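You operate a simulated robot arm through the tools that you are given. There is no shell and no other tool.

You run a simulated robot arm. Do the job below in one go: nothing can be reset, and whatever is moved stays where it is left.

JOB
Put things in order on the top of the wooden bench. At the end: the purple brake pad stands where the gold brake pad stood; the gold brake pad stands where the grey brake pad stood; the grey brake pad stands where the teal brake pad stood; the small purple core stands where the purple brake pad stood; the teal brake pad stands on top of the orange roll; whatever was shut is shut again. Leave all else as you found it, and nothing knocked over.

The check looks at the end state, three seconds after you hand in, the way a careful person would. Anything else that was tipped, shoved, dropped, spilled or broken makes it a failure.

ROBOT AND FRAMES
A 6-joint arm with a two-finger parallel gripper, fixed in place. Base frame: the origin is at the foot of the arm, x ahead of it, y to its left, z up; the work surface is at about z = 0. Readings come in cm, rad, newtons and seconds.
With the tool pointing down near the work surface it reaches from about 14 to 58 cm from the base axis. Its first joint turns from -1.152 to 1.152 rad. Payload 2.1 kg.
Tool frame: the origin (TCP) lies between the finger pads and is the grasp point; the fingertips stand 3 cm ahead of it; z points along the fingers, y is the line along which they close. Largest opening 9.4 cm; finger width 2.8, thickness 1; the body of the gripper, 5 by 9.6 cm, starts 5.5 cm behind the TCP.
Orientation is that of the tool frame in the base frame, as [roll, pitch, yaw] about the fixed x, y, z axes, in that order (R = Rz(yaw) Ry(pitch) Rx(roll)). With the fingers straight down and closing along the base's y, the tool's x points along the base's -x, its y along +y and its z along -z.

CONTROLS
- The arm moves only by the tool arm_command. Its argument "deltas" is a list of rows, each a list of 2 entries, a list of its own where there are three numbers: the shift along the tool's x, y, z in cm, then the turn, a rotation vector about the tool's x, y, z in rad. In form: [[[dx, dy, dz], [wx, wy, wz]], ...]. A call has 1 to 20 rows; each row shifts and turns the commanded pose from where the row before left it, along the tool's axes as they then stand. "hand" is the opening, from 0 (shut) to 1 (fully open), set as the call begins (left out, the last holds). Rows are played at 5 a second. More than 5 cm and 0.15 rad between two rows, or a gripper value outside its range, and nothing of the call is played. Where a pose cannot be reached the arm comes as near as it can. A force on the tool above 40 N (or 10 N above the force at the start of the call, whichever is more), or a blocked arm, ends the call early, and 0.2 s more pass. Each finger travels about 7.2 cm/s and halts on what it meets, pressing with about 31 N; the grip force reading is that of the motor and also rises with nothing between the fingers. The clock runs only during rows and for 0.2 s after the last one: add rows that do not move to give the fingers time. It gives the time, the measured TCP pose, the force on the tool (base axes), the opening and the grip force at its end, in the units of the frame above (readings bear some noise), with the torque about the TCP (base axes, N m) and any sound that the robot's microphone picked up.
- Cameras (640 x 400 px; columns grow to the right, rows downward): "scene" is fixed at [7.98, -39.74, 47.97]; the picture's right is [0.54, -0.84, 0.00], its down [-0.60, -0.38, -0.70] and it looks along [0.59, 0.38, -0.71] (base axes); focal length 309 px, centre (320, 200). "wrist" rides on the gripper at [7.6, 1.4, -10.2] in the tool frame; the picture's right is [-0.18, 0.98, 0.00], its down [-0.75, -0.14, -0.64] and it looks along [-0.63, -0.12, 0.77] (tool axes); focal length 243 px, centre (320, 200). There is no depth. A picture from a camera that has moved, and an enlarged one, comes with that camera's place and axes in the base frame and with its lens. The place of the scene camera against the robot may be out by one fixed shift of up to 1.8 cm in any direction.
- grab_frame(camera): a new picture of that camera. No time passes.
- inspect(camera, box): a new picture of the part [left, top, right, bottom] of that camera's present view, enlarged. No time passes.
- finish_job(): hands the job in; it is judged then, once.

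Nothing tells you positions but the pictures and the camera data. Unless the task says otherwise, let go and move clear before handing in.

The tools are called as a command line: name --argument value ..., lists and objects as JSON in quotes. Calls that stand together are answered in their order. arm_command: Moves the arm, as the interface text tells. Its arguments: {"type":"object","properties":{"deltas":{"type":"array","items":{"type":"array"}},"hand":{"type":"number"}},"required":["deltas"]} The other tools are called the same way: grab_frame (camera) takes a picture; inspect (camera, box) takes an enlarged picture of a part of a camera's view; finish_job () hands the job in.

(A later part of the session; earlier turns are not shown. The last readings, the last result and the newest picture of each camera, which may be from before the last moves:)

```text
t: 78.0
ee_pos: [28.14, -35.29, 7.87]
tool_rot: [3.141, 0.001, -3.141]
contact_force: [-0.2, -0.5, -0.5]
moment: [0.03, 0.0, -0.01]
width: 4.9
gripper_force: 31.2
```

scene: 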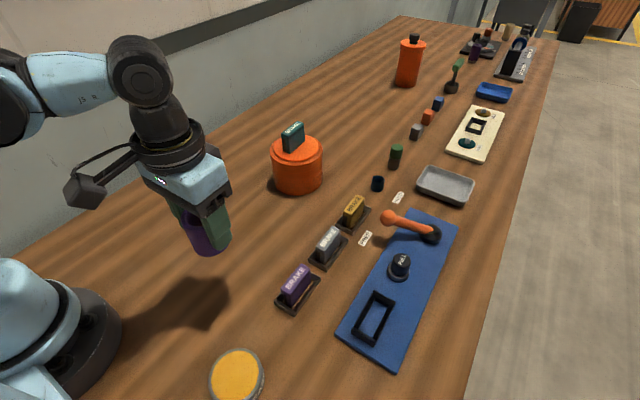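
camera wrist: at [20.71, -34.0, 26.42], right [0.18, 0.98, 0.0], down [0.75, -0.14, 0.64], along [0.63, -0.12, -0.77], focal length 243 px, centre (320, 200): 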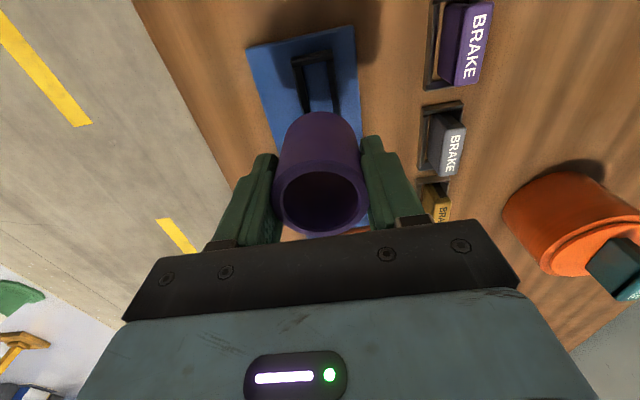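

arm_command --deltas '[[[0.1, -0.1, 0.1], [0, 0, 0]], [[0, 0, 0], [0, 0, 0]]]'

arm_command --deltas '[[[0, 0, 0.1], [0, 0, 0]], [[0, 0, 0], [0, 0, 0]]]'

inspect --camera "scene" --box '[340, 270, 410, 350]'

```text
t: 78.6
ee_pos: [28.04, -35.52, 7.69]
tool_rot: [3.14, 0.0, 3.141]
contact_force: [0.5, -0.5, -1.3]
moment: [0.01, 0.0, 0.01]
width: 4.86
gripper_force: 30.9
```

```text
t: 79.2
ee_pos: [28.0, -35.56, 7.66]
tool_rot: [3.141, 0.001, -3.142]
contact_force: [-0.7, 0.4, -1.1]
moment: [0.01, 0.0, -0.01]
width: 4.92
gripper_force: 30.7
```

```text
5.00 times, centred on (375, 310) of scene
camera zoom: at [7.98, -39.74, 47.97], right [0.54, -0.84, 0.0], down [-0.6, -0.38, -0.7], along [0.59, 0.38, -0.71], focal length 1544 px, centre (45, -350)
```

zoom: 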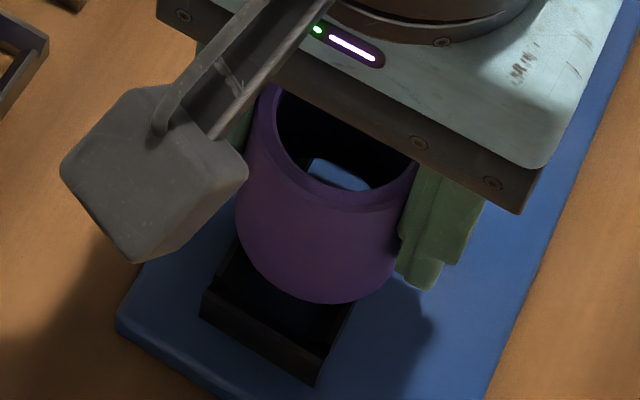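

arm_command --deltas '[[[0, 0.06, 0.1], [0, 0, 0]], [[0, 0, 0], [0, 0, 0]]]'

arm_command --deltas '[[[0, 0, 0.1], [0, 0, 0]], [[0, 0, 0], [0, 0, 0]]]'

```text
t: 79.8
ee_pos: [28.05, -35.51, 7.44]
tool_rot: [3.14, 0.0, 3.141]
contact_force: [-0.3, -2.8, 4.8]
moment: [0.0, -0.07, -0.06]
width: 4.88
gripper_force: 31.2
```

```text
t: 80.4
ee_pos: [27.99, -35.38, 7.61]
tool_rot: [3.141, -0.001, 3.14]
contact_force: [2.9, 0.4, 5.7]
moment: [-0.1, -0.05, 0.07]
width: 4.91
gripper_force: 30.9
```

arm_command --deltas '[[[0, 0, 0.05], [0, 0, 0]], [[0, 0, 0], [0, 0, 0]]]'

inspect --camera "scene" --box '[340, 270, 410, 350]'

inspect --camera "wrist" --box '[240, 30, 400, 240]'

```text
t: 81.0
ee_pos: [28.0, -35.41, 7.52]
tool_rot: [-3.141, 0.001, 3.141]
contact_force: [1.4, 0.1, 3.2]
moment: [-0.02, -0.12, -0.02]
width: 4.89
gripper_force: 31.1
```

```text
5.00 times, centred on (375, 310) of scene
camera zoom: at [7.97, -39.73, 47.97], right [0.54, -0.84, 0.0], down [-0.6, -0.38, -0.7], along [0.59, 0.38, -0.71], focal length 1544 px, centre (45, -350)
```

zoom: 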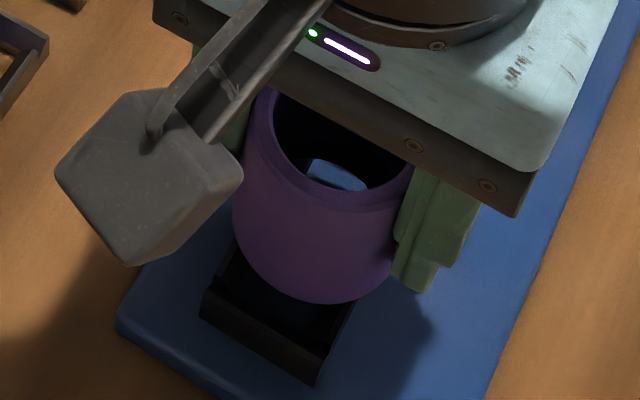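

```text
1.90 times, centred on (320, 135) of wrist
camera zoom: at [20.32, -33.96, 17.67], right [0.18, 0.98, 0.0], down [0.75, -0.14, 0.64], along [0.63, -0.12, -0.77], focal length 462 px, centre (320, 324)
```

zoom: 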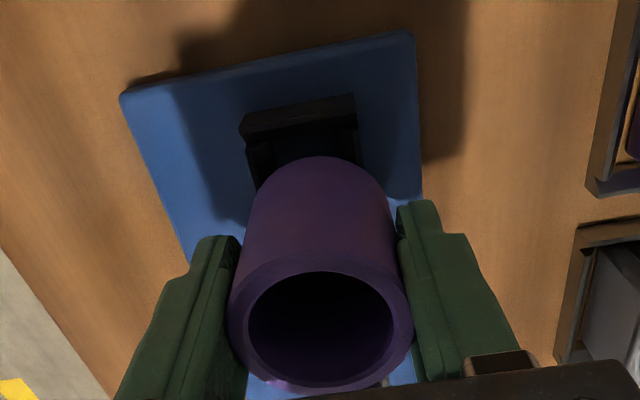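

arm_command --deltas '[[[0, 0, 0.06], [0, 0, 0]], [[0, 0, 0], [0, 0, 0]]]'

```text
t: 81.6
ee_pos: [27.83, -35.48, 7.37]
tool_rot: [3.141, -0.002, -3.141]
contact_force: [-0.7, 3.0, 7.5]
moment: [0.16, -0.06, 0.01]
width: 4.88
gripper_force: 31.5
```

The core rests on the nest rails. Letting go.

arm_command --deltas '[[[0, 0, 0], [0, 0, 0]], [[0, 0, 0], [0, 0, 0]], [[0, 0, 0], [0, 0, 0]]]' --hand 0.75

inspect --camera "scene" --box '[340, 270, 410, 350]'

inspect --camera "wrist" --box '[240, 30, 400, 240]'

```text
t: 82.4
ee_pos: [28.0, -35.35, 7.55]
tool_rot: [-3.142, 0.001, -3.141]
contact_force: [-0.2, -0.2, 0.5]
moment: [0.02, -0.02, -0.03]
width: 7.06
gripper_force: 0.2
```

```text
5.00 times, centred on (375, 310) of scene
camera zoom: at [7.98, -39.74, 47.97], right [0.54, -0.84, 0.0], down [-0.6, -0.38, -0.7], along [0.59, 0.38, -0.71], focal length 1544 px, centre (45, -350)
```

zoom: 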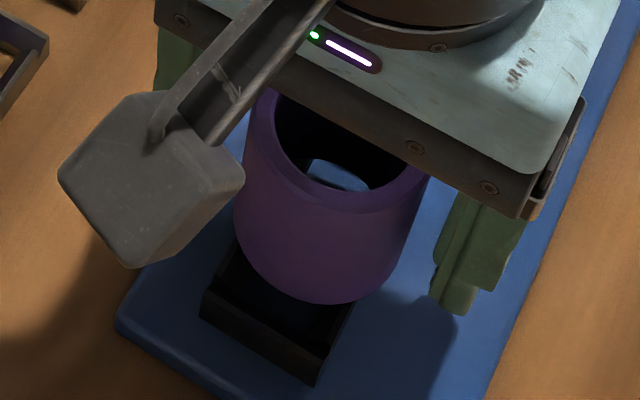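

```text
1.90 times, centred on (320, 135) of wrist
camera zoom: at [20.35, -33.99, 17.58], right [0.18, 0.98, 0.0], down [0.75, -0.14, 0.64], along [0.63, -0.12, -0.77], focal length 462 px, centre (320, 324)
```

zoom: 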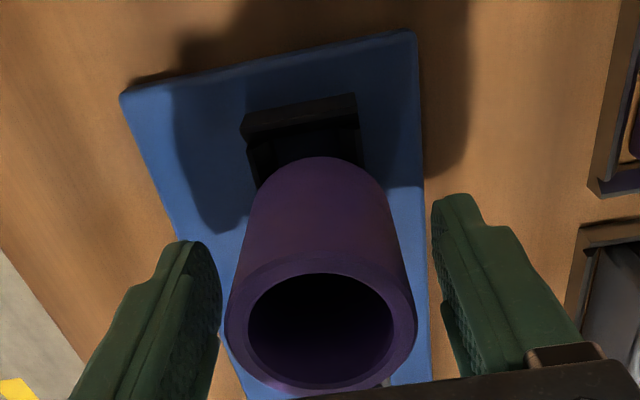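

The core stands freely on the nest. Rising straight up and away to look at everything.

arm_command --deltas '[[[0, 0, -1], [0, 0, 0]], [[0, 0, -2], [0, 0, 0]], [[0, 0, -3], [0, 0, 0]], [[0, 0, -3], [0, 0, 0]], [[0, 0, -3], [0, 0, 0]], [[2, 3, 0], [0, 0, 0]], [[2, 3, 0], [0, 0, 0]], [[1, 3, 0], [0, 0, 0]], [[0, 3, 0], [0, 0, 0]], [[0, 0, 0], [0, 0, 0]]]'

grab_frame --camera "scene"

grab_frame --camera "wrist"

inspect --camera "scene" --box '[330, 260, 430, 370]'

```text
t: 84.6
ee_pos: [22.95, -23.52, 19.43]
tool_rot: [3.14, -0.001, -3.14]
contact_force: [-0.2, -0.3, -0.9]
moment: [0.05, 0.01, 0.01]
width: 7.08
gripper_force: 0.1
```

```text
taken
```

scene: 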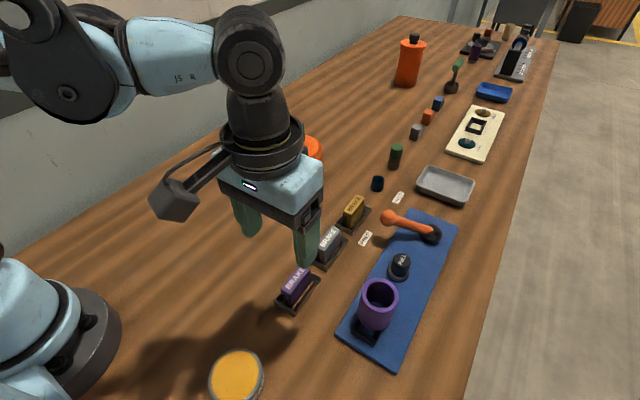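

```text
taken
camera wrist: at [15.37, -21.91, 29.53], right [0.18, 0.98, 0.0], down [0.75, -0.14, 0.64], along [0.63, -0.12, -0.77], focal length 243 px, centre (320, 200)
```

wrist: 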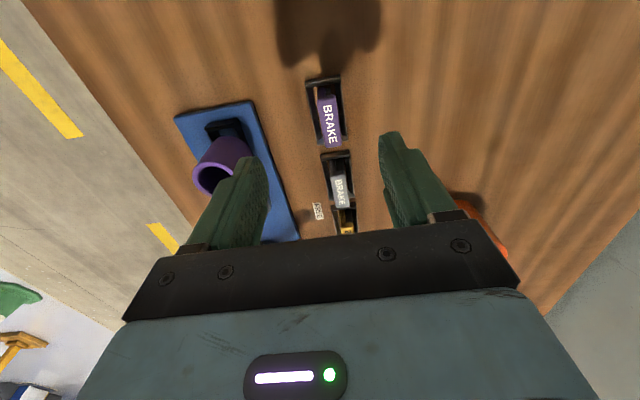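

```text
3.64 times, centred on (380, 315) of scene
camera zoom: at [7.97, -39.73, 47.97], right [0.54, -0.84, 0.0], down [-0.6, -0.38, -0.7], along [0.59, 0.38, -0.71], focal length 1123 px, centre (102, -218)
```

zoom: 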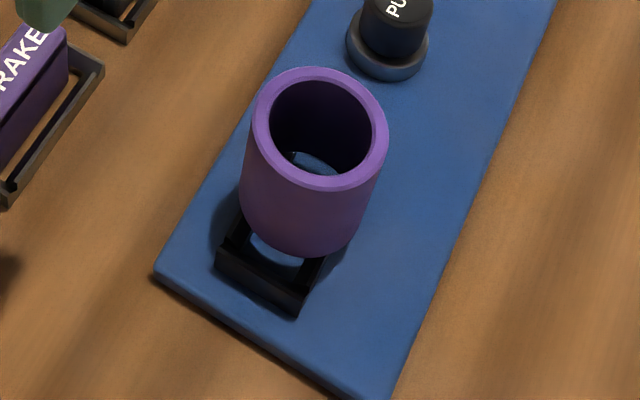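

The core stands upright on the nest. Before handing in I'll raise the arm and scan the left part of the bench, which I haven't really seen, for anything else that might be meant.

arm_command --deltas '[[[0, 3, -3], [0, 0, 0]], [[0, 4, -3], [0, 0, 0]], [[0, 4, 0], [0, 0, 0]], [[0, 4, 0], [0, 0, 0]], [[0, 4, 0], [0, 0, 0]], [[0, 4, 0], [0, 0, 0]], [[0, 4, 0], [0, 0, 0]], [[0, 4, 0], [0, 0, 0]], [[0, 4, 0], [0, 0, 0]], [[0, 4, 0], [0, 0, 0]], [[0, 0, 0], [0, 0, 0]]]'

grab_frame --camera "wrist"

grab_frame --camera "scene"

```text
t: 87.0
ee_pos: [23.16, 15.54, 25.7]
tool_rot: [3.14, 0.001, 3.141]
contact_force: [0.1, -0.1, 0.7]
moment: [0.01, -0.01, 0.01]
width: 7.07
gripper_force: 0.0
```

```text
taken
camera wrist: at [15.56, 16.99, 35.83], right [0.18, 0.98, 0.0], down [0.75, -0.14, 0.64], along [0.63, -0.12, -0.77], focal length 243 px, centre (320, 200)
```

wrist: 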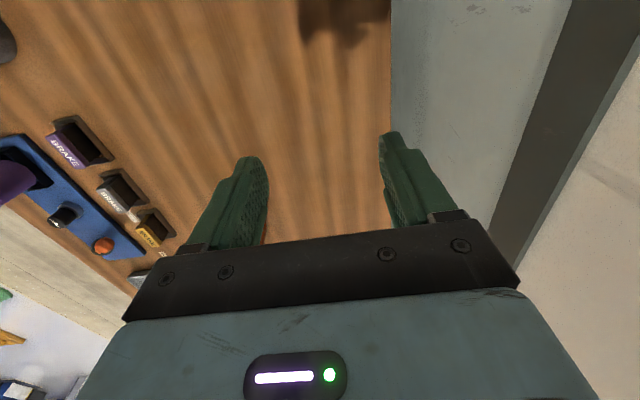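

```text
taken
```

scene: 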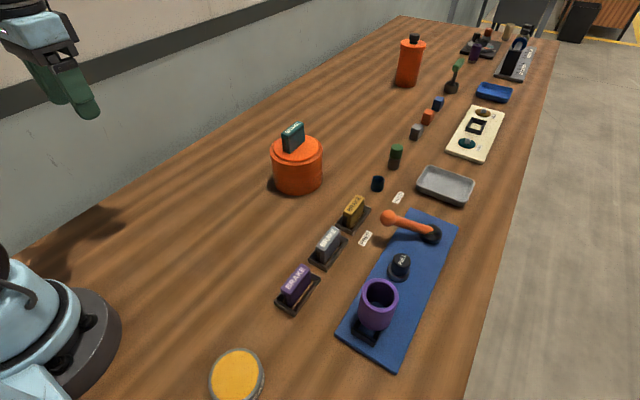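

The left side is empty. Now a clear final check of the whole arrangement.

inspect --camera "scene" --box '[260, 110, 340, 200]'

inspect --camera "scene" --box '[265, 180, 385, 315]'

inspect --camera "scene" --box '[330, 200, 470, 370]'

inspect --camera "scene" --box '[350, 270, 405, 350]'

```text
4.44 times, centred on (300, 155) of scene
camera zoom: at [7.98, -39.73, 47.97], right [0.54, -0.84, 0.0], down [-0.6, -0.38, -0.7], along [0.59, 0.38, -0.71], focal length 1373 px, centre (409, 400)
```

zoom: 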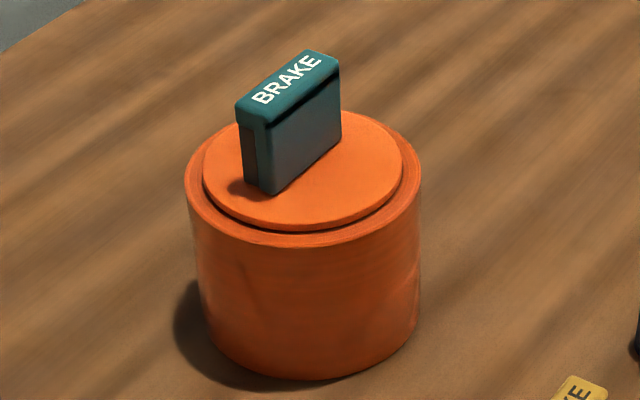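

```text
2.96 times, centred on (325, 248) of scene
camera zoom: at [7.98, -39.73, 47.97], right [0.54, -0.84, 0.0], down [-0.6, -0.38, -0.7], along [0.59, 0.38, -0.71], focal length 915 px, centre (305, 59)
```

zoom: 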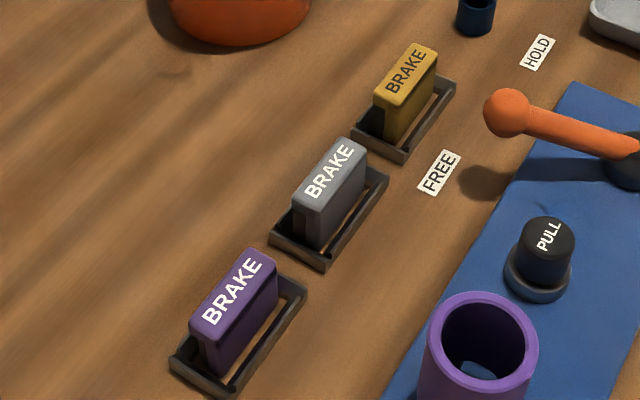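

```text
2.35 times, centred on (400, 285) of scene
camera zoom: at [7.98, -39.73, 47.97], right [0.54, -0.84, 0.0], down [-0.6, -0.38, -0.7], along [0.59, 0.38, -0.71], focal length 727 px, centre (132, 0)
```

zoom: 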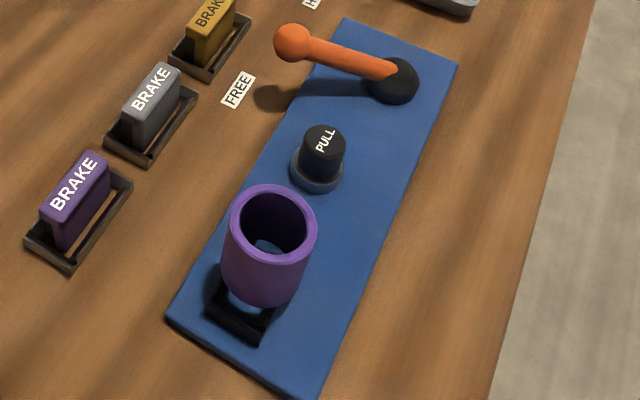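

```text
5.00 times, centred on (378, 310) of scene
camera zoom: at [7.98, -39.73, 47.97], right [0.54, -0.84, 0.0], down [-0.6, -0.38, -0.7], along [0.59, 0.38, -0.71], focal length 1544 px, centre (32, -350)
```

zoom: 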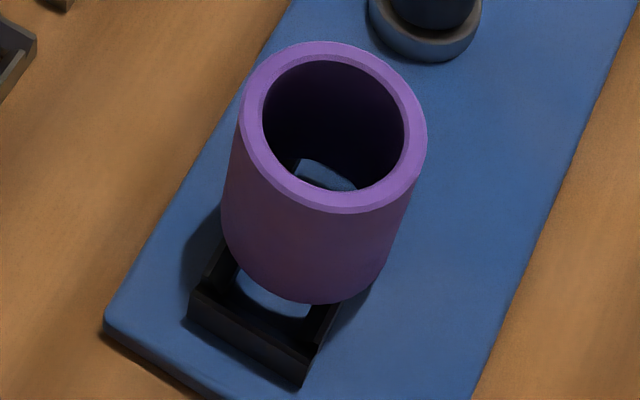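

All five placements stand. But two things bother me: "small" and "whatever was shut" suggest something could be inside the orange roll, whose end disc might be a lid, with this big tube being only a look-alike. I'll test that gently: first take the teal pad off the roll again.

arm_command --deltas '[[[-3.6, -3.1, 0.6], [0, 0, 0]], [[-3.6, -3.1, 0.6], [0, 0, 0]], [[-3.6, -3.1, 0.6], [0, 0, 0]], [[-3.6, -3.1, 0.6], [0, 0, 0]], [[-3.6, -3.1, 0.6], [0, 0, 0]], [[-3.6, -3.1, 0.6], [0, 0, 0]], [[-3.6, -3.1, 0.6], [0, 0, 0]], [[0, 0, 0], [0, 0, 0]]]' --hand 0.5

grab_frame --camera "wrist"

inspect --camera "wrist" --box '[230, 20, 410, 200]'

```text
t: 88.8
ee_pos: [48.13, -6.19, 21.54]
tool_rot: [-3.141, -0.001, 3.142]
contact_force: [0.4, 0.3, 0.5]
moment: [-0.01, 0.0, -0.01]
width: 4.71
gripper_force: 0.0
```

```text
taken
camera wrist: at [40.56, -4.77, 31.63], right [0.18, 0.98, 0.0], down [0.75, -0.14, 0.64], along [0.63, -0.12, -0.77], focal length 243 px, centre (320, 200)
```

wrist: 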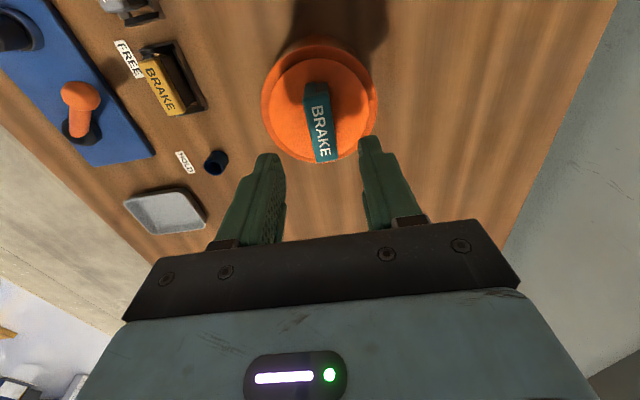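

```text
2.22 times, centred on (320, 110) of wrist
camera zoom: at [40.56, -4.77, 31.63], right [0.18, 0.98, 0.0], down [0.75, -0.14, 0.64], along [0.63, -0.12, -0.77], focal length 539 px, centre (320, 400)
```

zoom: 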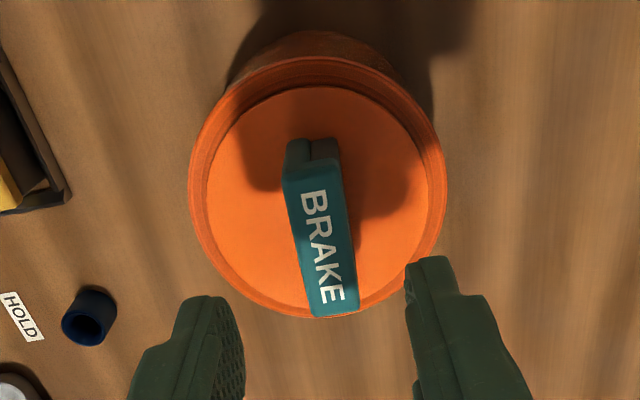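

arm_command --deltas '[[[-0.5, 0, 2.5], [0, 0, 0]], [[0, 0, 2.5], [0, 0, 0]], [[0, 0, 1.5], [0, 0, 0]], [[0, 0, 0.8], [0, 0, 0]], [[0, 0, 0], [0, 0, 0]]]'

grab_frame --camera "wrist"

```text
t: 90.0
ee_pos: [48.54, -5.96, 13.82]
tool_rot: [3.141, -0.001, 3.141]
contact_force: [0.4, 0.1, 0.2]
moment: [0.02, 0.01, 0.0]
width: 4.69
gripper_force: 0.1
```

```text
taken
camera wrist: at [40.99, -4.52, 23.95], right [0.18, 0.98, 0.0], down [0.75, -0.14, 0.64], along [0.63, -0.12, -0.77], focal length 243 px, centre (320, 200)
```

wrist: 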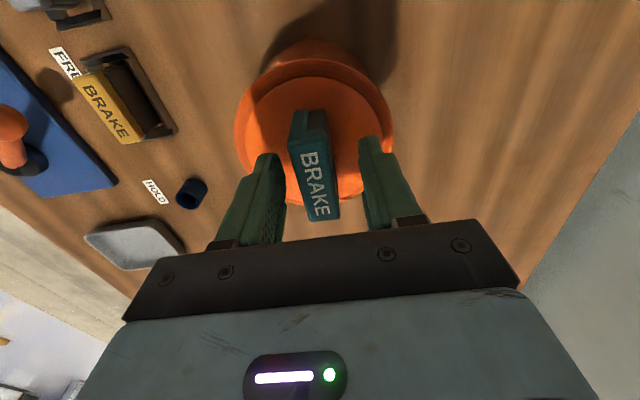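

arm_command --deltas '[[[-0.05, -0.2, -0.2], [0, 0, 0]], [[0, 0, 0], [0, 0, 0]]]'

arm_command --deltas '[[[0, 0, 0], [0, 0, 0]], [[0, 0, 0], [0, 0, 0]], [[0, 0, 0], [0, 0, 0]]]' --hand 0

arm_command --deltas '[[[0, 0, -0.5], [0, 0, 0]], [[0, 0, -1], [0, 0, 0]], [[0, 0, -2], [0, 0, 0]], [[0, 0, -2.5], [0, 0, 0]], [[0, 0, 0], [0, 0, 0]]]'

grab_frame --camera "wrist"

inspect --camera "scene" --box '[240, 80, 360, 210]'

```text
t: 90.6
ee_pos: [48.61, -6.31, 14.04]
tool_rot: [-3.14, 0.0, -3.139]
contact_force: [-0.6, -0.7, 0.5]
moment: [-0.02, -0.01, 0.01]
width: 4.68
gripper_force: 0.1
```

```text
t: 91.4
ee_pos: [48.64, -6.26, 14.05]
tool_rot: [-3.141, 0.001, 3.142]
contact_force: [0.3, -0.7, 3.7]
moment: [-0.07, 0.01, 0.01]
width: 1.99
gripper_force: 31.1
```

```text
t: 92.6
ee_pos: [48.93, -6.2, 20.13]
tool_rot: [-3.141, 0.0, 3.141]
contact_force: [0.2, 0.0, -2.2]
moment: [0.0, -0.04, -0.01]
width: 1.97
gripper_force: 30.6
```

```text
taken
camera wrist: at [41.2, -4.74, 30.35], right [0.18, 0.98, 0.0], down [0.75, -0.14, 0.64], along [0.63, -0.12, -0.77], focal length 243 px, centre (320, 200)
```

wrist: 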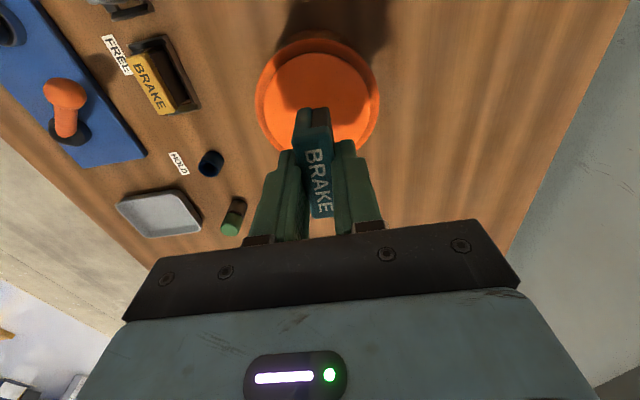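

```text
3.08 times, centred on (300, 145) of scene
camera zoom: at [7.98, -39.74, 47.97], right [0.54, -0.84, 0.0], down [-0.6, -0.38, -0.7], along [0.59, 0.38, -0.71], focal length 950 px, centre (382, 369)
```

zoom: 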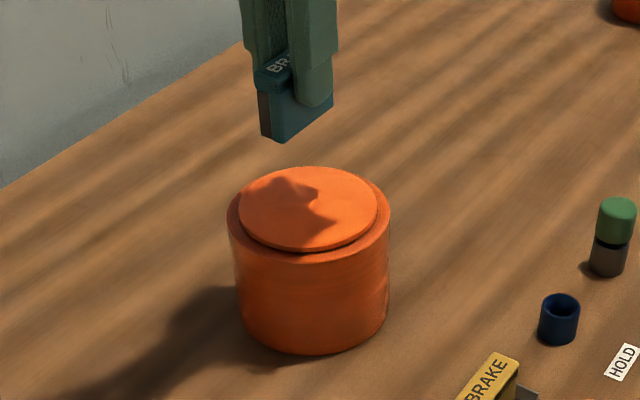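

Teal is up. Parking it upright on a free bit of bench at about [34,-9] for the moment.

arm_command --deltas '[[[3.7, -0.7, 0], [0, 0, 0]], [[3.7, -0.7, 0], [0, 0, 0]], [[3.7, -0.7, 0], [0, 0, 0]], [[3.7, -0.7, 0], [0, 0, 0]], [[0, 0, 3], [0, 0, 0]], [[0, 0, 3], [0, 0, 0]], [[0, 0, 3], [0, 0, 0]], [[0, 0, 3], [0, 0, 0]], [[0, 0, 2], [0, 0, 0]], [[0, 0, 0.6], [0, 0, 0]], [[0, 0, 0], [0, 0, 0]]]'

```text
t: 95.0
ee_pos: [33.88, -9.23, 5.66]
tool_rot: [-3.141, -0.001, -3.142]
contact_force: [-0.3, -1.0, -2.4]
moment: [-0.01, -0.01, 0.0]
width: 1.98
gripper_force: 30.7
```

arm_command --deltas '[[[0, 0, 0.2], [0, 0, 0]], [[0, 0, 0.15], [0, 0, 0]], [[0, 0, 0], [0, 0, 0]]]'

arm_command --deltas '[[[0, 0, 0.1], [0, 0, 0]], [[0, 0, 0], [0, 0, 0]]]'

```text
t: 95.8
ee_pos: [33.93, -9.0, 5.23]
tool_rot: [3.14, 0.0, 3.141]
contact_force: [-0.1, -0.1, -2.3]
moment: [0.01, -0.02, 0.02]
width: 1.98
gripper_force: 31.0
```

```text
t: 96.4
ee_pos: [33.98, -9.04, 5.06]
tool_rot: [3.141, -0.001, -3.141]
contact_force: [1.2, -0.6, -2.6]
moment: [-0.02, -0.01, 0.01]
width: 1.98
gripper_force: 31.2
```

arm_command --deltas '[[[0, 0, 0.1], [0, 0, 0]], [[0, 0, 0], [0, 0, 0]]]'

```text
t: 97.0
ee_pos: [34.02, -9.05, 5.03]
tool_rot: [-3.142, 0.0, 3.142]
contact_force: [-0.2, -1.0, -2.3]
moment: [0.02, 0.01, 0.0]
width: 1.96
gripper_force: 30.6
```

arm_command --deltas '[[[0, 0, 0.1], [0, 0, 0]], [[0, 0, 0], [0, 0, 0]]]'

```text
t: 97.6
ee_pos: [33.98, -9.05, 4.96]
tool_rot: [3.141, 0.0, 3.14]
contact_force: [-6.7, 3.4, 34.8]
moment: [0.01, -0.21, 0.02]
width: 1.98
gripper_force: 31.6
```

Touching the bench. Easing off, letting go and rising.

arm_command --deltas '[[[0, 0, -0.06], [0, 0, 0]], [[0, 0, 0], [0, 0, 0]]]'

arm_command --deltas '[[[0, 0, 0], [0, 0, 0]], [[0, 0, 0], [0, 0, 0]], [[0, 0, -1], [0, 0, 0]], [[0, 0, -3], [0, 0, 0]], [[0, 0, -4], [0, 0, 0]], [[0, 0, -4], [0, 0, 0]], [[0, 0, -4], [0, 0, 0]], [[0, 0, 0], [0, 0, 0]]]' --hand 0.5

grab_frame --camera "scene"

```text
t: 98.2
ee_pos: [33.95, -8.95, 5.06]
tool_rot: [3.14, 0.003, 3.141]
contact_force: [-0.2, 0.2, -0.9]
moment: [-0.01, 0.03, 0.0]
width: 1.95
gripper_force: 31.0
```

```text
t: 100.0
ee_pos: [33.84, -8.93, 21.18]
tool_rot: [-3.141, 0.0, -3.141]
contact_force: [0.0, -0.3, 0.4]
moment: [-0.02, 0.01, 0.02]
width: 4.71
gripper_force: 0.0
```

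```text
taken
```

scene: 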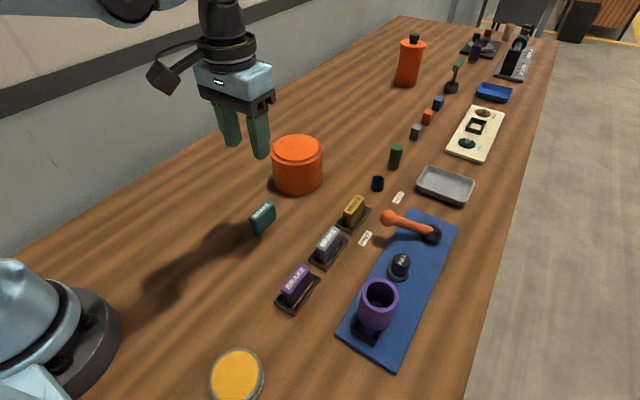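

Teal is parked upright. Now over the roll with the hand fully open, to see how the disc compares with the opening.

arm_command --deltas '[[[-3.65, 0.66, 0], [0, 0, 0]], [[-3.65, 0.66, 0], [0, 0, 0]], [[-3.65, 0.66, 0], [0, 0, 0]], [[-3.65, 0.66, 0], [0, 0, 0]], [[0, 0, 2], [0, 0, 0]], [[0, 0, 2], [0, 0, 0]], [[0, 0, 0], [0, 0, 0]]]' --hand 1

grab_frame --camera "wrist"

inspect --camera "wrist" --box '[230, 20, 410, 200]'

inspect --camera "scene" --box '[240, 80, 360, 210]'

```text
t: 101.6
ee_pos: [48.57, -6.45, 16.86]
tool_rot: [3.141, 0.001, 3.141]
contact_force: [0.5, -0.3, -0.2]
moment: [0.0, 0.0, 0.01]
width: 9.41
gripper_force: 0.1
```

```text
taken
camera wrist: at [40.98, -4.97, 27.06], right [0.18, 0.98, 0.0], down [0.75, -0.14, 0.64], along [0.63, -0.12, -0.77], focal length 243 px, centre (320, 200)
```

wrist: 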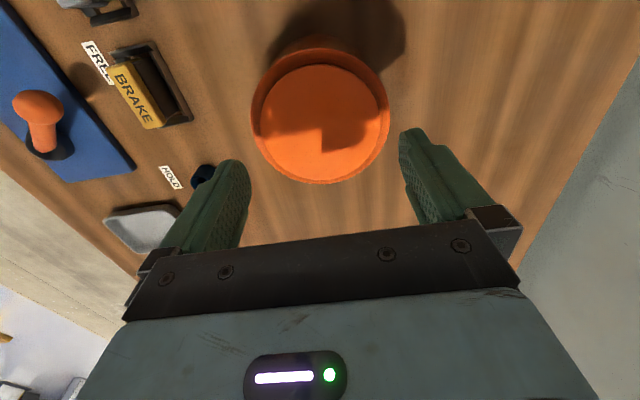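

```text
2.22 times, centred on (320, 110) of wrist
camera zoom: at [40.98, -4.97, 27.06], right [0.18, 0.98, 0.0], down [0.75, -0.14, 0.64], along [0.63, -0.12, -0.77], focal length 539 px, centre (320, 400)
```

zoom: 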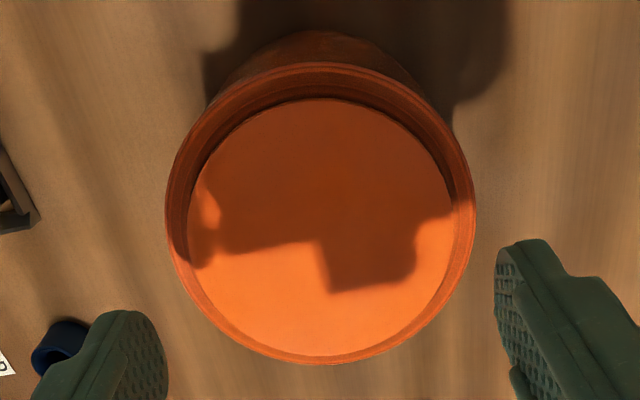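

```text
3.08 times, centred on (300, 145) of scene
camera zoom: at [7.98, -39.74, 47.97], right [0.54, -0.84, 0.0], down [-0.6, -0.38, -0.7], along [0.59, 0.38, -0.71], focal length 950 px, centre (382, 369)
```

zoom: 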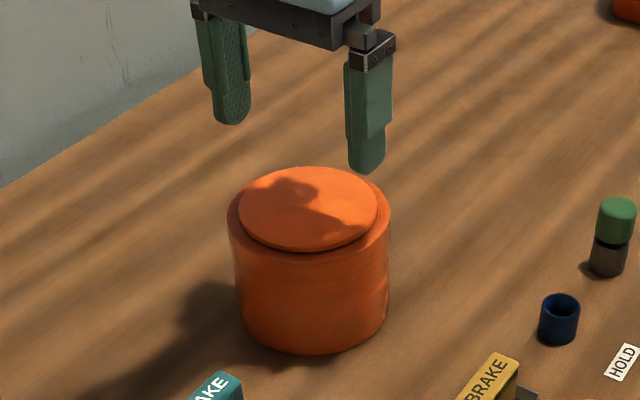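

The disc is about 9.2 cm against the 9.4 cm opening, so it just might be a lid the hand can take. I'll go down until the tips are just above it and compare the gaps.

arm_command --deltas '[[[0, 0.06, 2], [0, 0, 0]], [[0, 0, 1.5], [0, 0, 0]], [[0, 0, 0.5], [0, 0, 0]], [[0, 0, 0], [0, 0, 0]]]'

grab_frame --camera "wrist"

inspect --camera "wrist" --box '[200, 60, 440, 240]'

inspect --camera "scene" --box '[250, 110, 350, 190]'

```text
t: 102.6
ee_pos: [48.59, -6.46, 12.97]
tool_rot: [3.141, 0.0, 3.141]
contact_force: [0.9, -0.7, -0.3]
moment: [0.02, 0.0, 0.0]
width: 9.42
gripper_force: 0.1
```

```text
taken
camera wrist: at [40.98, -4.95, 23.09], right [0.18, 0.98, 0.0], down [0.75, -0.14, 0.64], along [0.63, -0.12, -0.77], focal length 243 px, centre (320, 200)
```

wrist: 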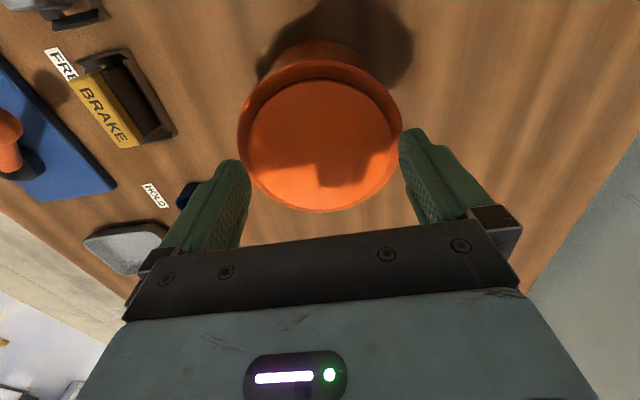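

```text
2.22 times, centred on (320, 150) of wrist
camera zoom: at [40.98, -4.95, 23.09], right [0.18, 0.98, 0.0], down [0.75, -0.14, 0.64], along [0.63, -0.12, -0.77], focal length 539 px, centre (320, 311)
```

zoom: 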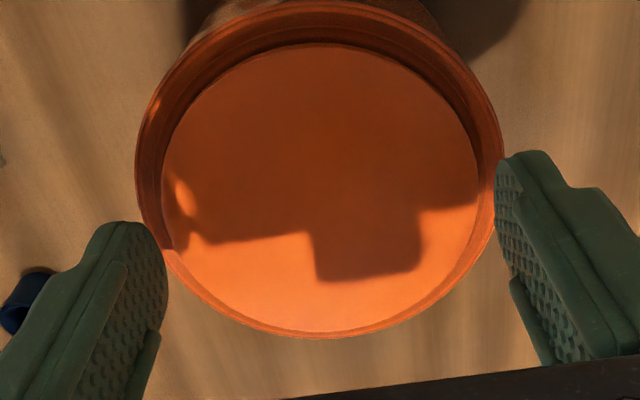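

```text
5.00 times, centred on (300, 150) of scene
camera zoom: at [7.98, -39.74, 47.97], right [0.54, -0.84, 0.0], down [-0.6, -0.38, -0.7], along [0.59, 0.38, -0.71], focal length 1544 px, centre (420, 450)
```

zoom: 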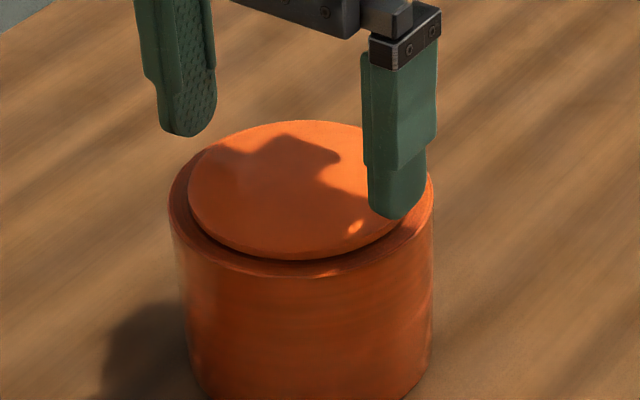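

Gaps look even on both sides. I'll inch down so the tips pass just beside the disc's edge, watching the force.

arm_command --deltas '[[[0, 0, 0.5], [0, 0, 0]], [[0, 0, 0.2], [0, 0, 0]], [[0, 0, 0], [0, 0, 0]]]'

inspect --camera "wrist" --box '[200, 60, 440, 240]'

inspect --camera "scene" --box '[260, 120, 340, 180]'

```text
t: 103.4
ee_pos: [48.55, -6.46, 12.29]
tool_rot: [-3.141, 0.0, 3.141]
contact_force: [-0.2, 0.8, 0.1]
moment: [0.01, -0.01, 0.04]
width: 9.39
gripper_force: 0.2
```

```text
2.22 times, centred on (320, 150) of wrist
camera zoom: at [40.91, -4.98, 22.43], right [0.18, 0.98, 0.0], down [0.75, -0.14, 0.64], along [0.63, -0.12, -0.77], focal length 539 px, centre (320, 311)
```

zoom: 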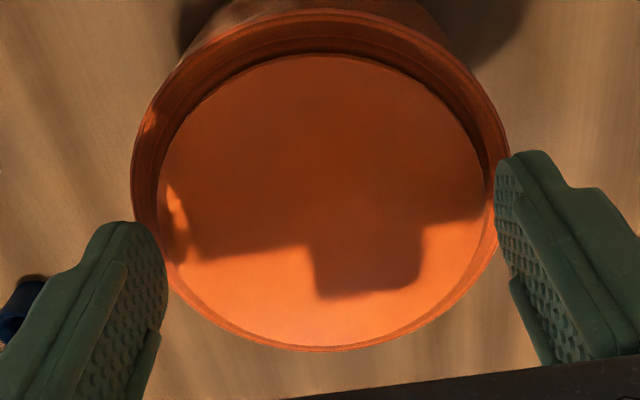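

```text
6.67 times, centred on (300, 150) of scene
camera zoom: at [7.98, -39.74, 47.97], right [0.54, -0.84, 0.0], down [-0.6, -0.38, -0.7], along [0.59, 0.38, -0.71], focal length 2059 px, centre (453, 533)
```

zoom: 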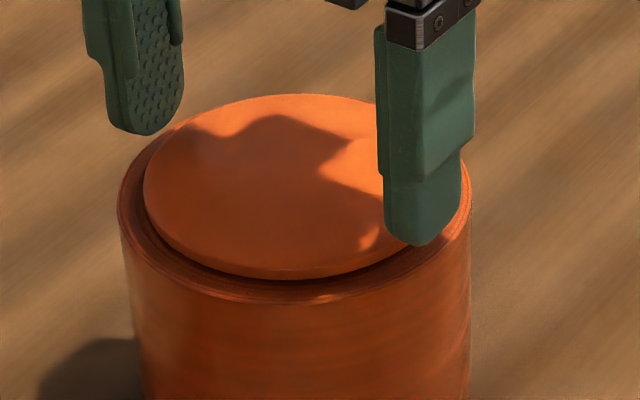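

arm_command --deltas '[[[-0.2, 0.03, 0.2], [0, 0, 0]], [[0, 0, 0.1], [0, 0, 0]], [[0, 0, 0], [0, 0, 0]]]'

arm_command --deltas '[[[0, 0, 0.1], [0, 0, 0]], [[0, 0, 0], [0, 0, 0]]]'

arm_command --deltas '[[[0, 0, 0.1], [0, 0, 0]], [[0, 0, 0], [0, 0, 0]]]'

inspect --camera "wrist" --box '[200, 60, 440, 240]'

inspect --camera "scene" --box '[260, 120, 340, 180]'

```text
t: 104.2
ee_pos: [48.6, -6.33, 11.97]
tool_rot: [-3.141, 0.001, -3.14]
contact_force: [0.1, -1.7, -0.4]
moment: [-0.01, 0.02, 0.02]
width: 9.4
gripper_force: 0.1
```

```text
t: 104.8
ee_pos: [48.76, -6.19, 11.88]
tool_rot: [3.14, 0.0, -3.141]
contact_force: [-0.5, -1.6, -0.1]
moment: [-0.04, 0.02, -0.01]
width: 9.39
gripper_force: 0.1
```

```text
t: 105.4
ee_pos: [48.93, -6.24, 11.86]
tool_rot: [-3.141, 0.0, -3.141]
contact_force: [-0.2, -1.1, -0.1]
moment: [0.01, -0.01, -0.04]
width: 9.41
gripper_force: 0.1
```

```text
2.22 times, centred on (320, 150) of wrist
camera zoom: at [41.16, -4.82, 21.97], right [0.18, 0.98, 0.0], down [0.75, -0.14, 0.64], along [0.63, -0.12, -0.77], focal length 539 px, centre (320, 311)
```

zoom: 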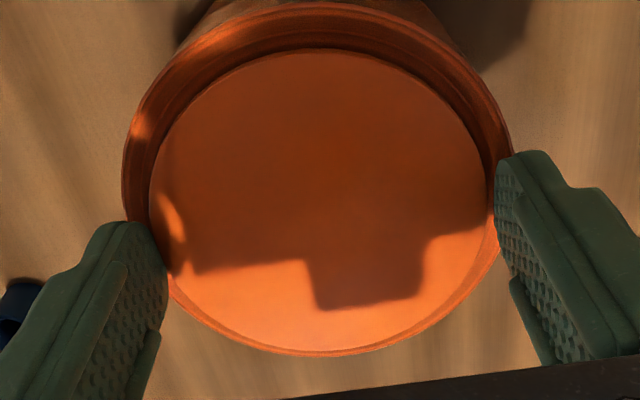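

```text
6.67 times, centred on (300, 150) of scene
camera zoom: at [7.98, -39.74, 47.97], right [0.54, -0.84, 0.0], down [-0.6, -0.38, -0.7], along [0.59, 0.38, -0.71], focal length 2059 px, centre (453, 533)
```

zoom: 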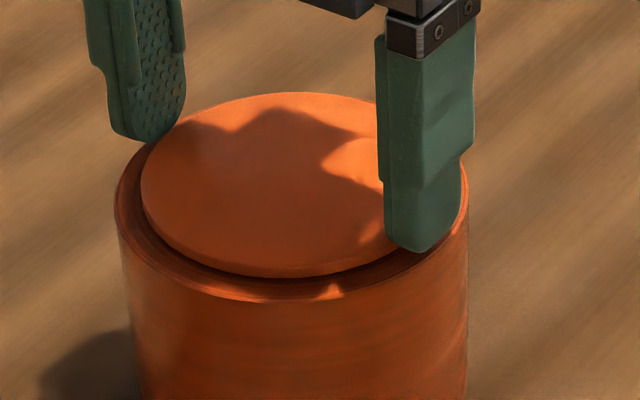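

arm_command --deltas '[[[0, -0.08, 0], [0, 0, 0]], [[0, 0, 0.1], [0, 0, 0]], [[0, 0, 0], [0, 0, 0]]]'

arm_command --deltas '[[[0, 0, 0.08], [0, 0, 0]], [[0, 0, 0], [0, 0, 0]]]'

inspect --camera "scene" --box '[260, 120, 340, 180]'

```text
t: 106.2
ee_pos: [48.81, -6.34, 11.59]
tool_rot: [-3.142, 0.0, -3.141]
contact_force: [0.8, -1.0, 0.6]
moment: [0.0, 0.0, -0.01]
width: 9.42
gripper_force: 0.1
```

```text
t: 106.8
ee_pos: [48.75, -6.4, 11.57]
tool_rot: [-3.141, 0.0, -3.14]
contact_force: [-0.1, 0.2, 0.0]
moment: [-0.02, -0.01, 0.0]
width: 9.41
gripper_force: 0.1
```

```text
6.67 times, centred on (300, 150) of scene
camera zoom: at [7.98, -39.74, 47.97], right [0.54, -0.84, 0.0], down [-0.6, -0.38, -0.7], along [0.59, 0.38, -0.71], focal length 2059 px, centre (453, 533)
```

zoom: 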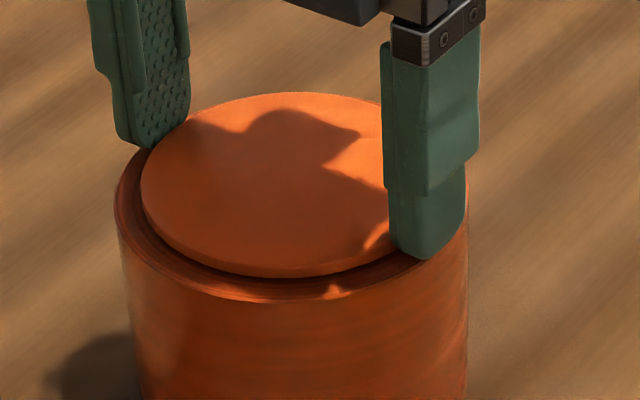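

The fingers fit around the disc without force. Closing gently on it.

arm_command --deltas '[[[0, 0, 0], [0, 0, 0]], [[0, 0, 0], [0, 0, 0]], [[0, 0, 0], [0, 0, 0]]]' --hand 0.9

inspect --camera "scene" --box '[260, 120, 340, 180]'

```text
t: 107.6
ee_pos: [48.78, -6.46, 11.67]
tool_rot: [3.141, 0.0, 3.141]
contact_force: [0.7, 1.3, -0.1]
moment: [0.17, 0.03, -0.03]
width: 9.16
gripper_force: 31.3
```

```text
6.67 times, centred on (300, 150) of scene
camera zoom: at [7.98, -39.74, 47.97], right [0.54, -0.84, 0.0], down [-0.6, -0.38, -0.7], along [0.59, 0.38, -0.71], focal length 2059 px, centre (453, 533)
```

zoom: 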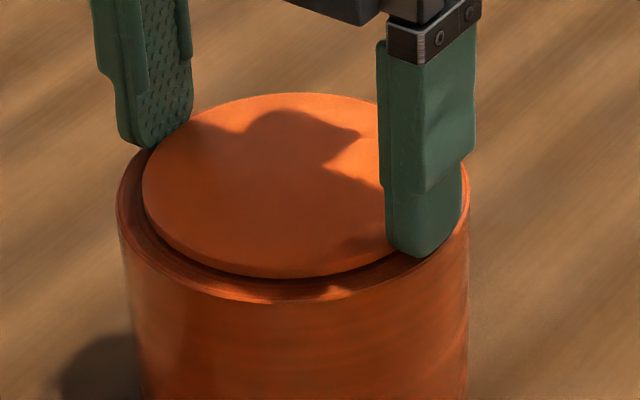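

Gripped the disc at 9.16 cm. A tiny lift to feel whether it is loose.

arm_command --deltas '[[[0, 0, -0.1], [0, 0, 0]], [[0, 0, 0], [0, 0, 0]]]'

arm_command --deltas '[[[0, 0, -0.1], [0, 0, 0]], [[0, 0, 0], [0, 0, 0]]]'

inspect --camera "scene" --box '[260, 120, 340, 180]'

```text
t: 108.2
ee_pos: [48.76, -6.43, 11.7]
tool_rot: [-3.141, 0.0, 3.141]
contact_force: [0.0, 0.0, -0.3]
moment: [-0.01, -0.02, -0.01]
width: 9.13
gripper_force: 30.6
```

```text
t: 108.8
ee_pos: [48.83, -6.41, 11.71]
tool_rot: [-3.141, -0.001, -3.141]
contact_force: [0.1, 0.6, 0.1]
moment: [0.01, 0.01, -0.02]
width: 9.13
gripper_force: 31.4
```

```text
6.67 times, centred on (300, 150) of scene
camera zoom: at [7.98, -39.74, 47.97], right [0.54, -0.84, 0.0], down [-0.6, -0.38, -0.7], along [0.59, 0.38, -0.71], focal length 2059 px, centre (453, 533)
```

zoom: 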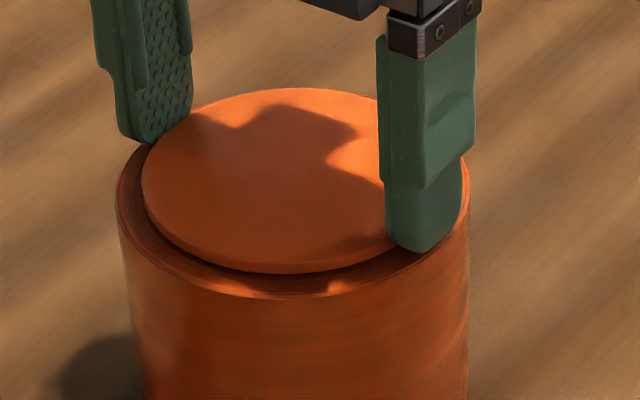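

The disc comes up by itself – it IS a lid. Lifting it off carefully.

arm_command --deltas '[[[0, 0, -0.3], [0, 0, 0]], [[0, 0, -0.5], [0, 0, 0]], [[0, 0, -1], [0, 0, 0]], [[0, 0, -1.5], [0, 0, 0]], [[0, 0, -2], [0, 0, 0]], [[0, 0, -2], [0, 0, 0]], [[0, 0, 0], [0, 0, 0]]]'

inspect --camera "scene" --box '[240, 80, 360, 210]'

grab_frame --camera "wrist"

```text
t: 110.4
ee_pos: [48.67, -6.44, 19.09]
tool_rot: [3.141, -0.001, 3.141]
contact_force: [0.4, -0.7, -4.8]
moment: [0.0, 0.02, -0.02]
width: 9.13
gripper_force: 31.0
```

```text
3.08 times, centred on (300, 145) of scene
camera zoom: at [7.98, -39.74, 47.97], right [0.54, -0.84, 0.0], down [-0.6, -0.38, -0.7], along [0.59, 0.38, -0.71], focal length 950 px, centre (382, 369)
```

zoom: 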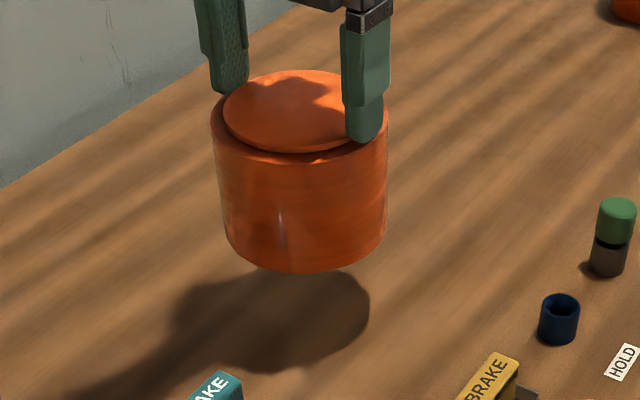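

```text
taken
camera wrist: at [41.08, -4.87, 29.17], right [0.18, 0.98, 0.0], down [0.75, -0.14, 0.64], along [0.63, -0.12, -0.77], focal length 243 px, centre (320, 200)
```

wrist: 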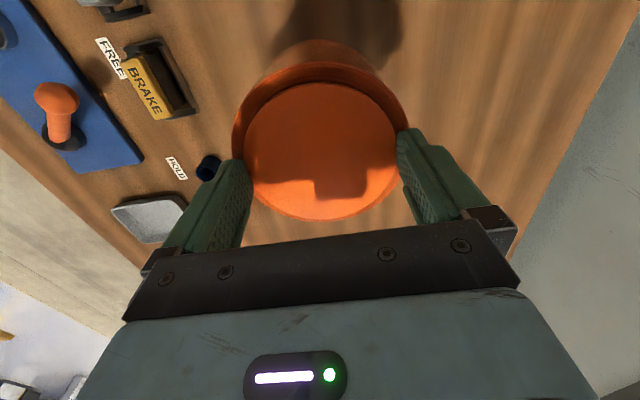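

The whole roll came up in one piece – so the disc is part of it, it's no lid, and nothing is beneath it. I'll lower it straight back down onto its own spot right away.

arm_command --deltas '[[[0, 0, 1.5], [0, 0, 0]], [[0, 0, 1.5], [0, 0, 0]], [[0, 0, 1.5], [0, 0, 0]], [[0, 0, 1.2], [0, 0, 0]], [[0, 0, 0.8], [0, 0, 0]], [[0, 0, 0.4], [0, 0, 0]], [[0, 0, 0.2], [0, 0, 0]], [[0, 0, 0.1], [0, 0, 0]], [[0, 0, 0], [0, 0, 0]]]'

inspect --camera "scene" --box '[240, 80, 360, 210]'

inspect --camera "scene" --box '[260, 120, 340, 180]'

```text
t: 112.4
ee_pos: [48.87, -6.34, 11.85]
tool_rot: [-3.141, 0.001, -3.141]
contact_force: [-0.3, 0.0, -4.2]
moment: [0.0, 0.01, 0.0]
width: 9.12
gripper_force: 31.4
```

```text
3.08 times, centred on (300, 145) of scene
camera zoom: at [7.98, -39.74, 47.97], right [0.54, -0.84, 0.0], down [-0.6, -0.38, -0.7], along [0.59, 0.38, -0.71], focal length 950 px, centre (382, 369)
```

zoom: 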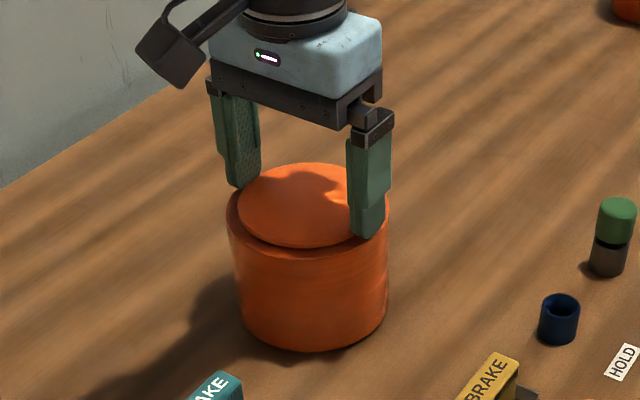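

```text
6.67 times, centred on (300, 150) of scene
camera zoom: at [7.98, -39.74, 47.97], right [0.54, -0.84, 0.0], down [-0.6, -0.38, -0.7], along [0.59, 0.38, -0.71], focal length 2059 px, centre (453, 533)
```

zoom: 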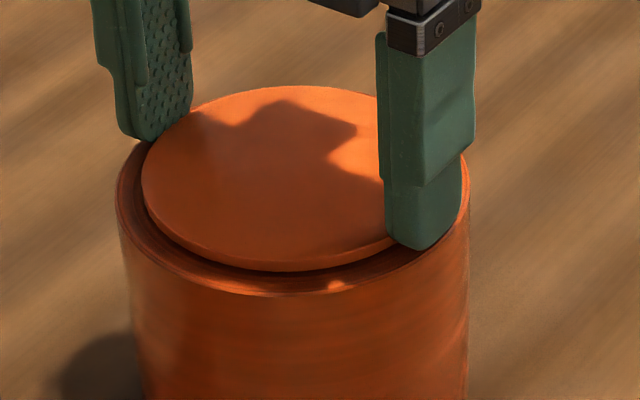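

arm_command --deltas '[[[0, 0, 0.1], [0, 0, 0]], [[0, 0, 0], [0, 0, 0]]]'

arm_command --deltas '[[[0, 0, 0.08], [0, 0, 0]], [[0, 0, 0], [0, 0, 0]]]'

```text
t: 113.0
ee_pos: [48.9, -6.46, 11.74]
tool_rot: [-3.141, 0.0, -3.141]
contact_force: [0.5, -0.1, -3.8]
moment: [-0.04, 0.02, -0.02]
width: 9.16
gripper_force: 30.9
```

```text
t: 113.6
ee_pos: [48.72, -6.39, 11.65]
tool_rot: [-3.141, 0.0, -3.141]
contact_force: [-0.2, -0.1, -4.3]
moment: [-0.02, 0.02, -0.01]
width: 9.15
gripper_force: 31.4
```

arm_command --deltas '[[[0, 0, 0.06], [0, 0, 0]], [[0, 0, 0], [0, 0, 0]]]'

arm_command --deltas '[[[0, 0, 0.06], [0, 0, 0]], [[0, 0, 0], [0, 0, 0]]]'

```text
t: 114.2
ee_pos: [48.91, -6.46, 11.75]
tool_rot: [3.14, 0.001, -3.141]
contact_force: [-0.3, -0.4, -3.9]
moment: [-0.01, 0.03, -0.01]
width: 9.12
gripper_force: 31.4
```

```text
t: 114.8
ee_pos: [48.88, -6.5, 11.62]
tool_rot: [3.141, -0.001, -3.141]
contact_force: [0.5, -0.5, -4.4]
moment: [-0.02, -0.02, 0.02]
width: 9.13
gripper_force: 31.0
```

inspect --camera "scene" --box '[260, 120, 340, 180]'

inspect --camera "scene" --box '[260, 160, 340, 210]'

arm_command --deltas '[[[0, 0, 0.06], [0, 0, 0]], [[0, 0, 0], [0, 0, 0]]]'

```text
6.67 times, centred on (300, 150) of scene
camera zoom: at [7.98, -39.74, 47.97], right [0.54, -0.84, 0.0], down [-0.6, -0.38, -0.7], along [0.59, 0.38, -0.71], focal length 2059 px, centre (453, 533)
```

zoom: 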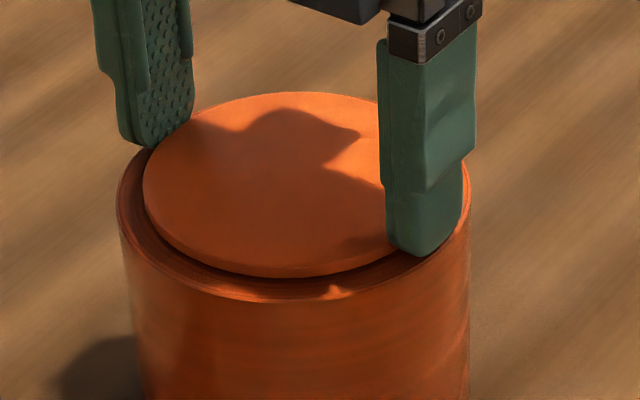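

```text
8.00 times, centred on (300, 185) of scene
camera zoom: at [7.98, -39.74, 47.97], right [0.54, -0.84, 0.0], down [-0.6, -0.38, -0.7], along [0.59, 0.38, -0.71], focal length 2471 px, centre (480, 320)
```

zoom: 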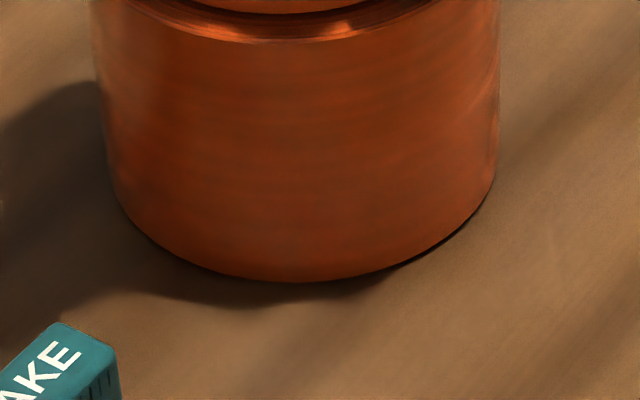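

```text
t: 115.4
ee_pos: [48.71, -6.49, 11.6]
tool_rot: [-3.142, -0.001, 3.141]
contact_force: [0.7, 0.0, 5.1]
moment: [-0.23, 0.02, -0.14]
width: 9.14
gripper_force: 30.8
```

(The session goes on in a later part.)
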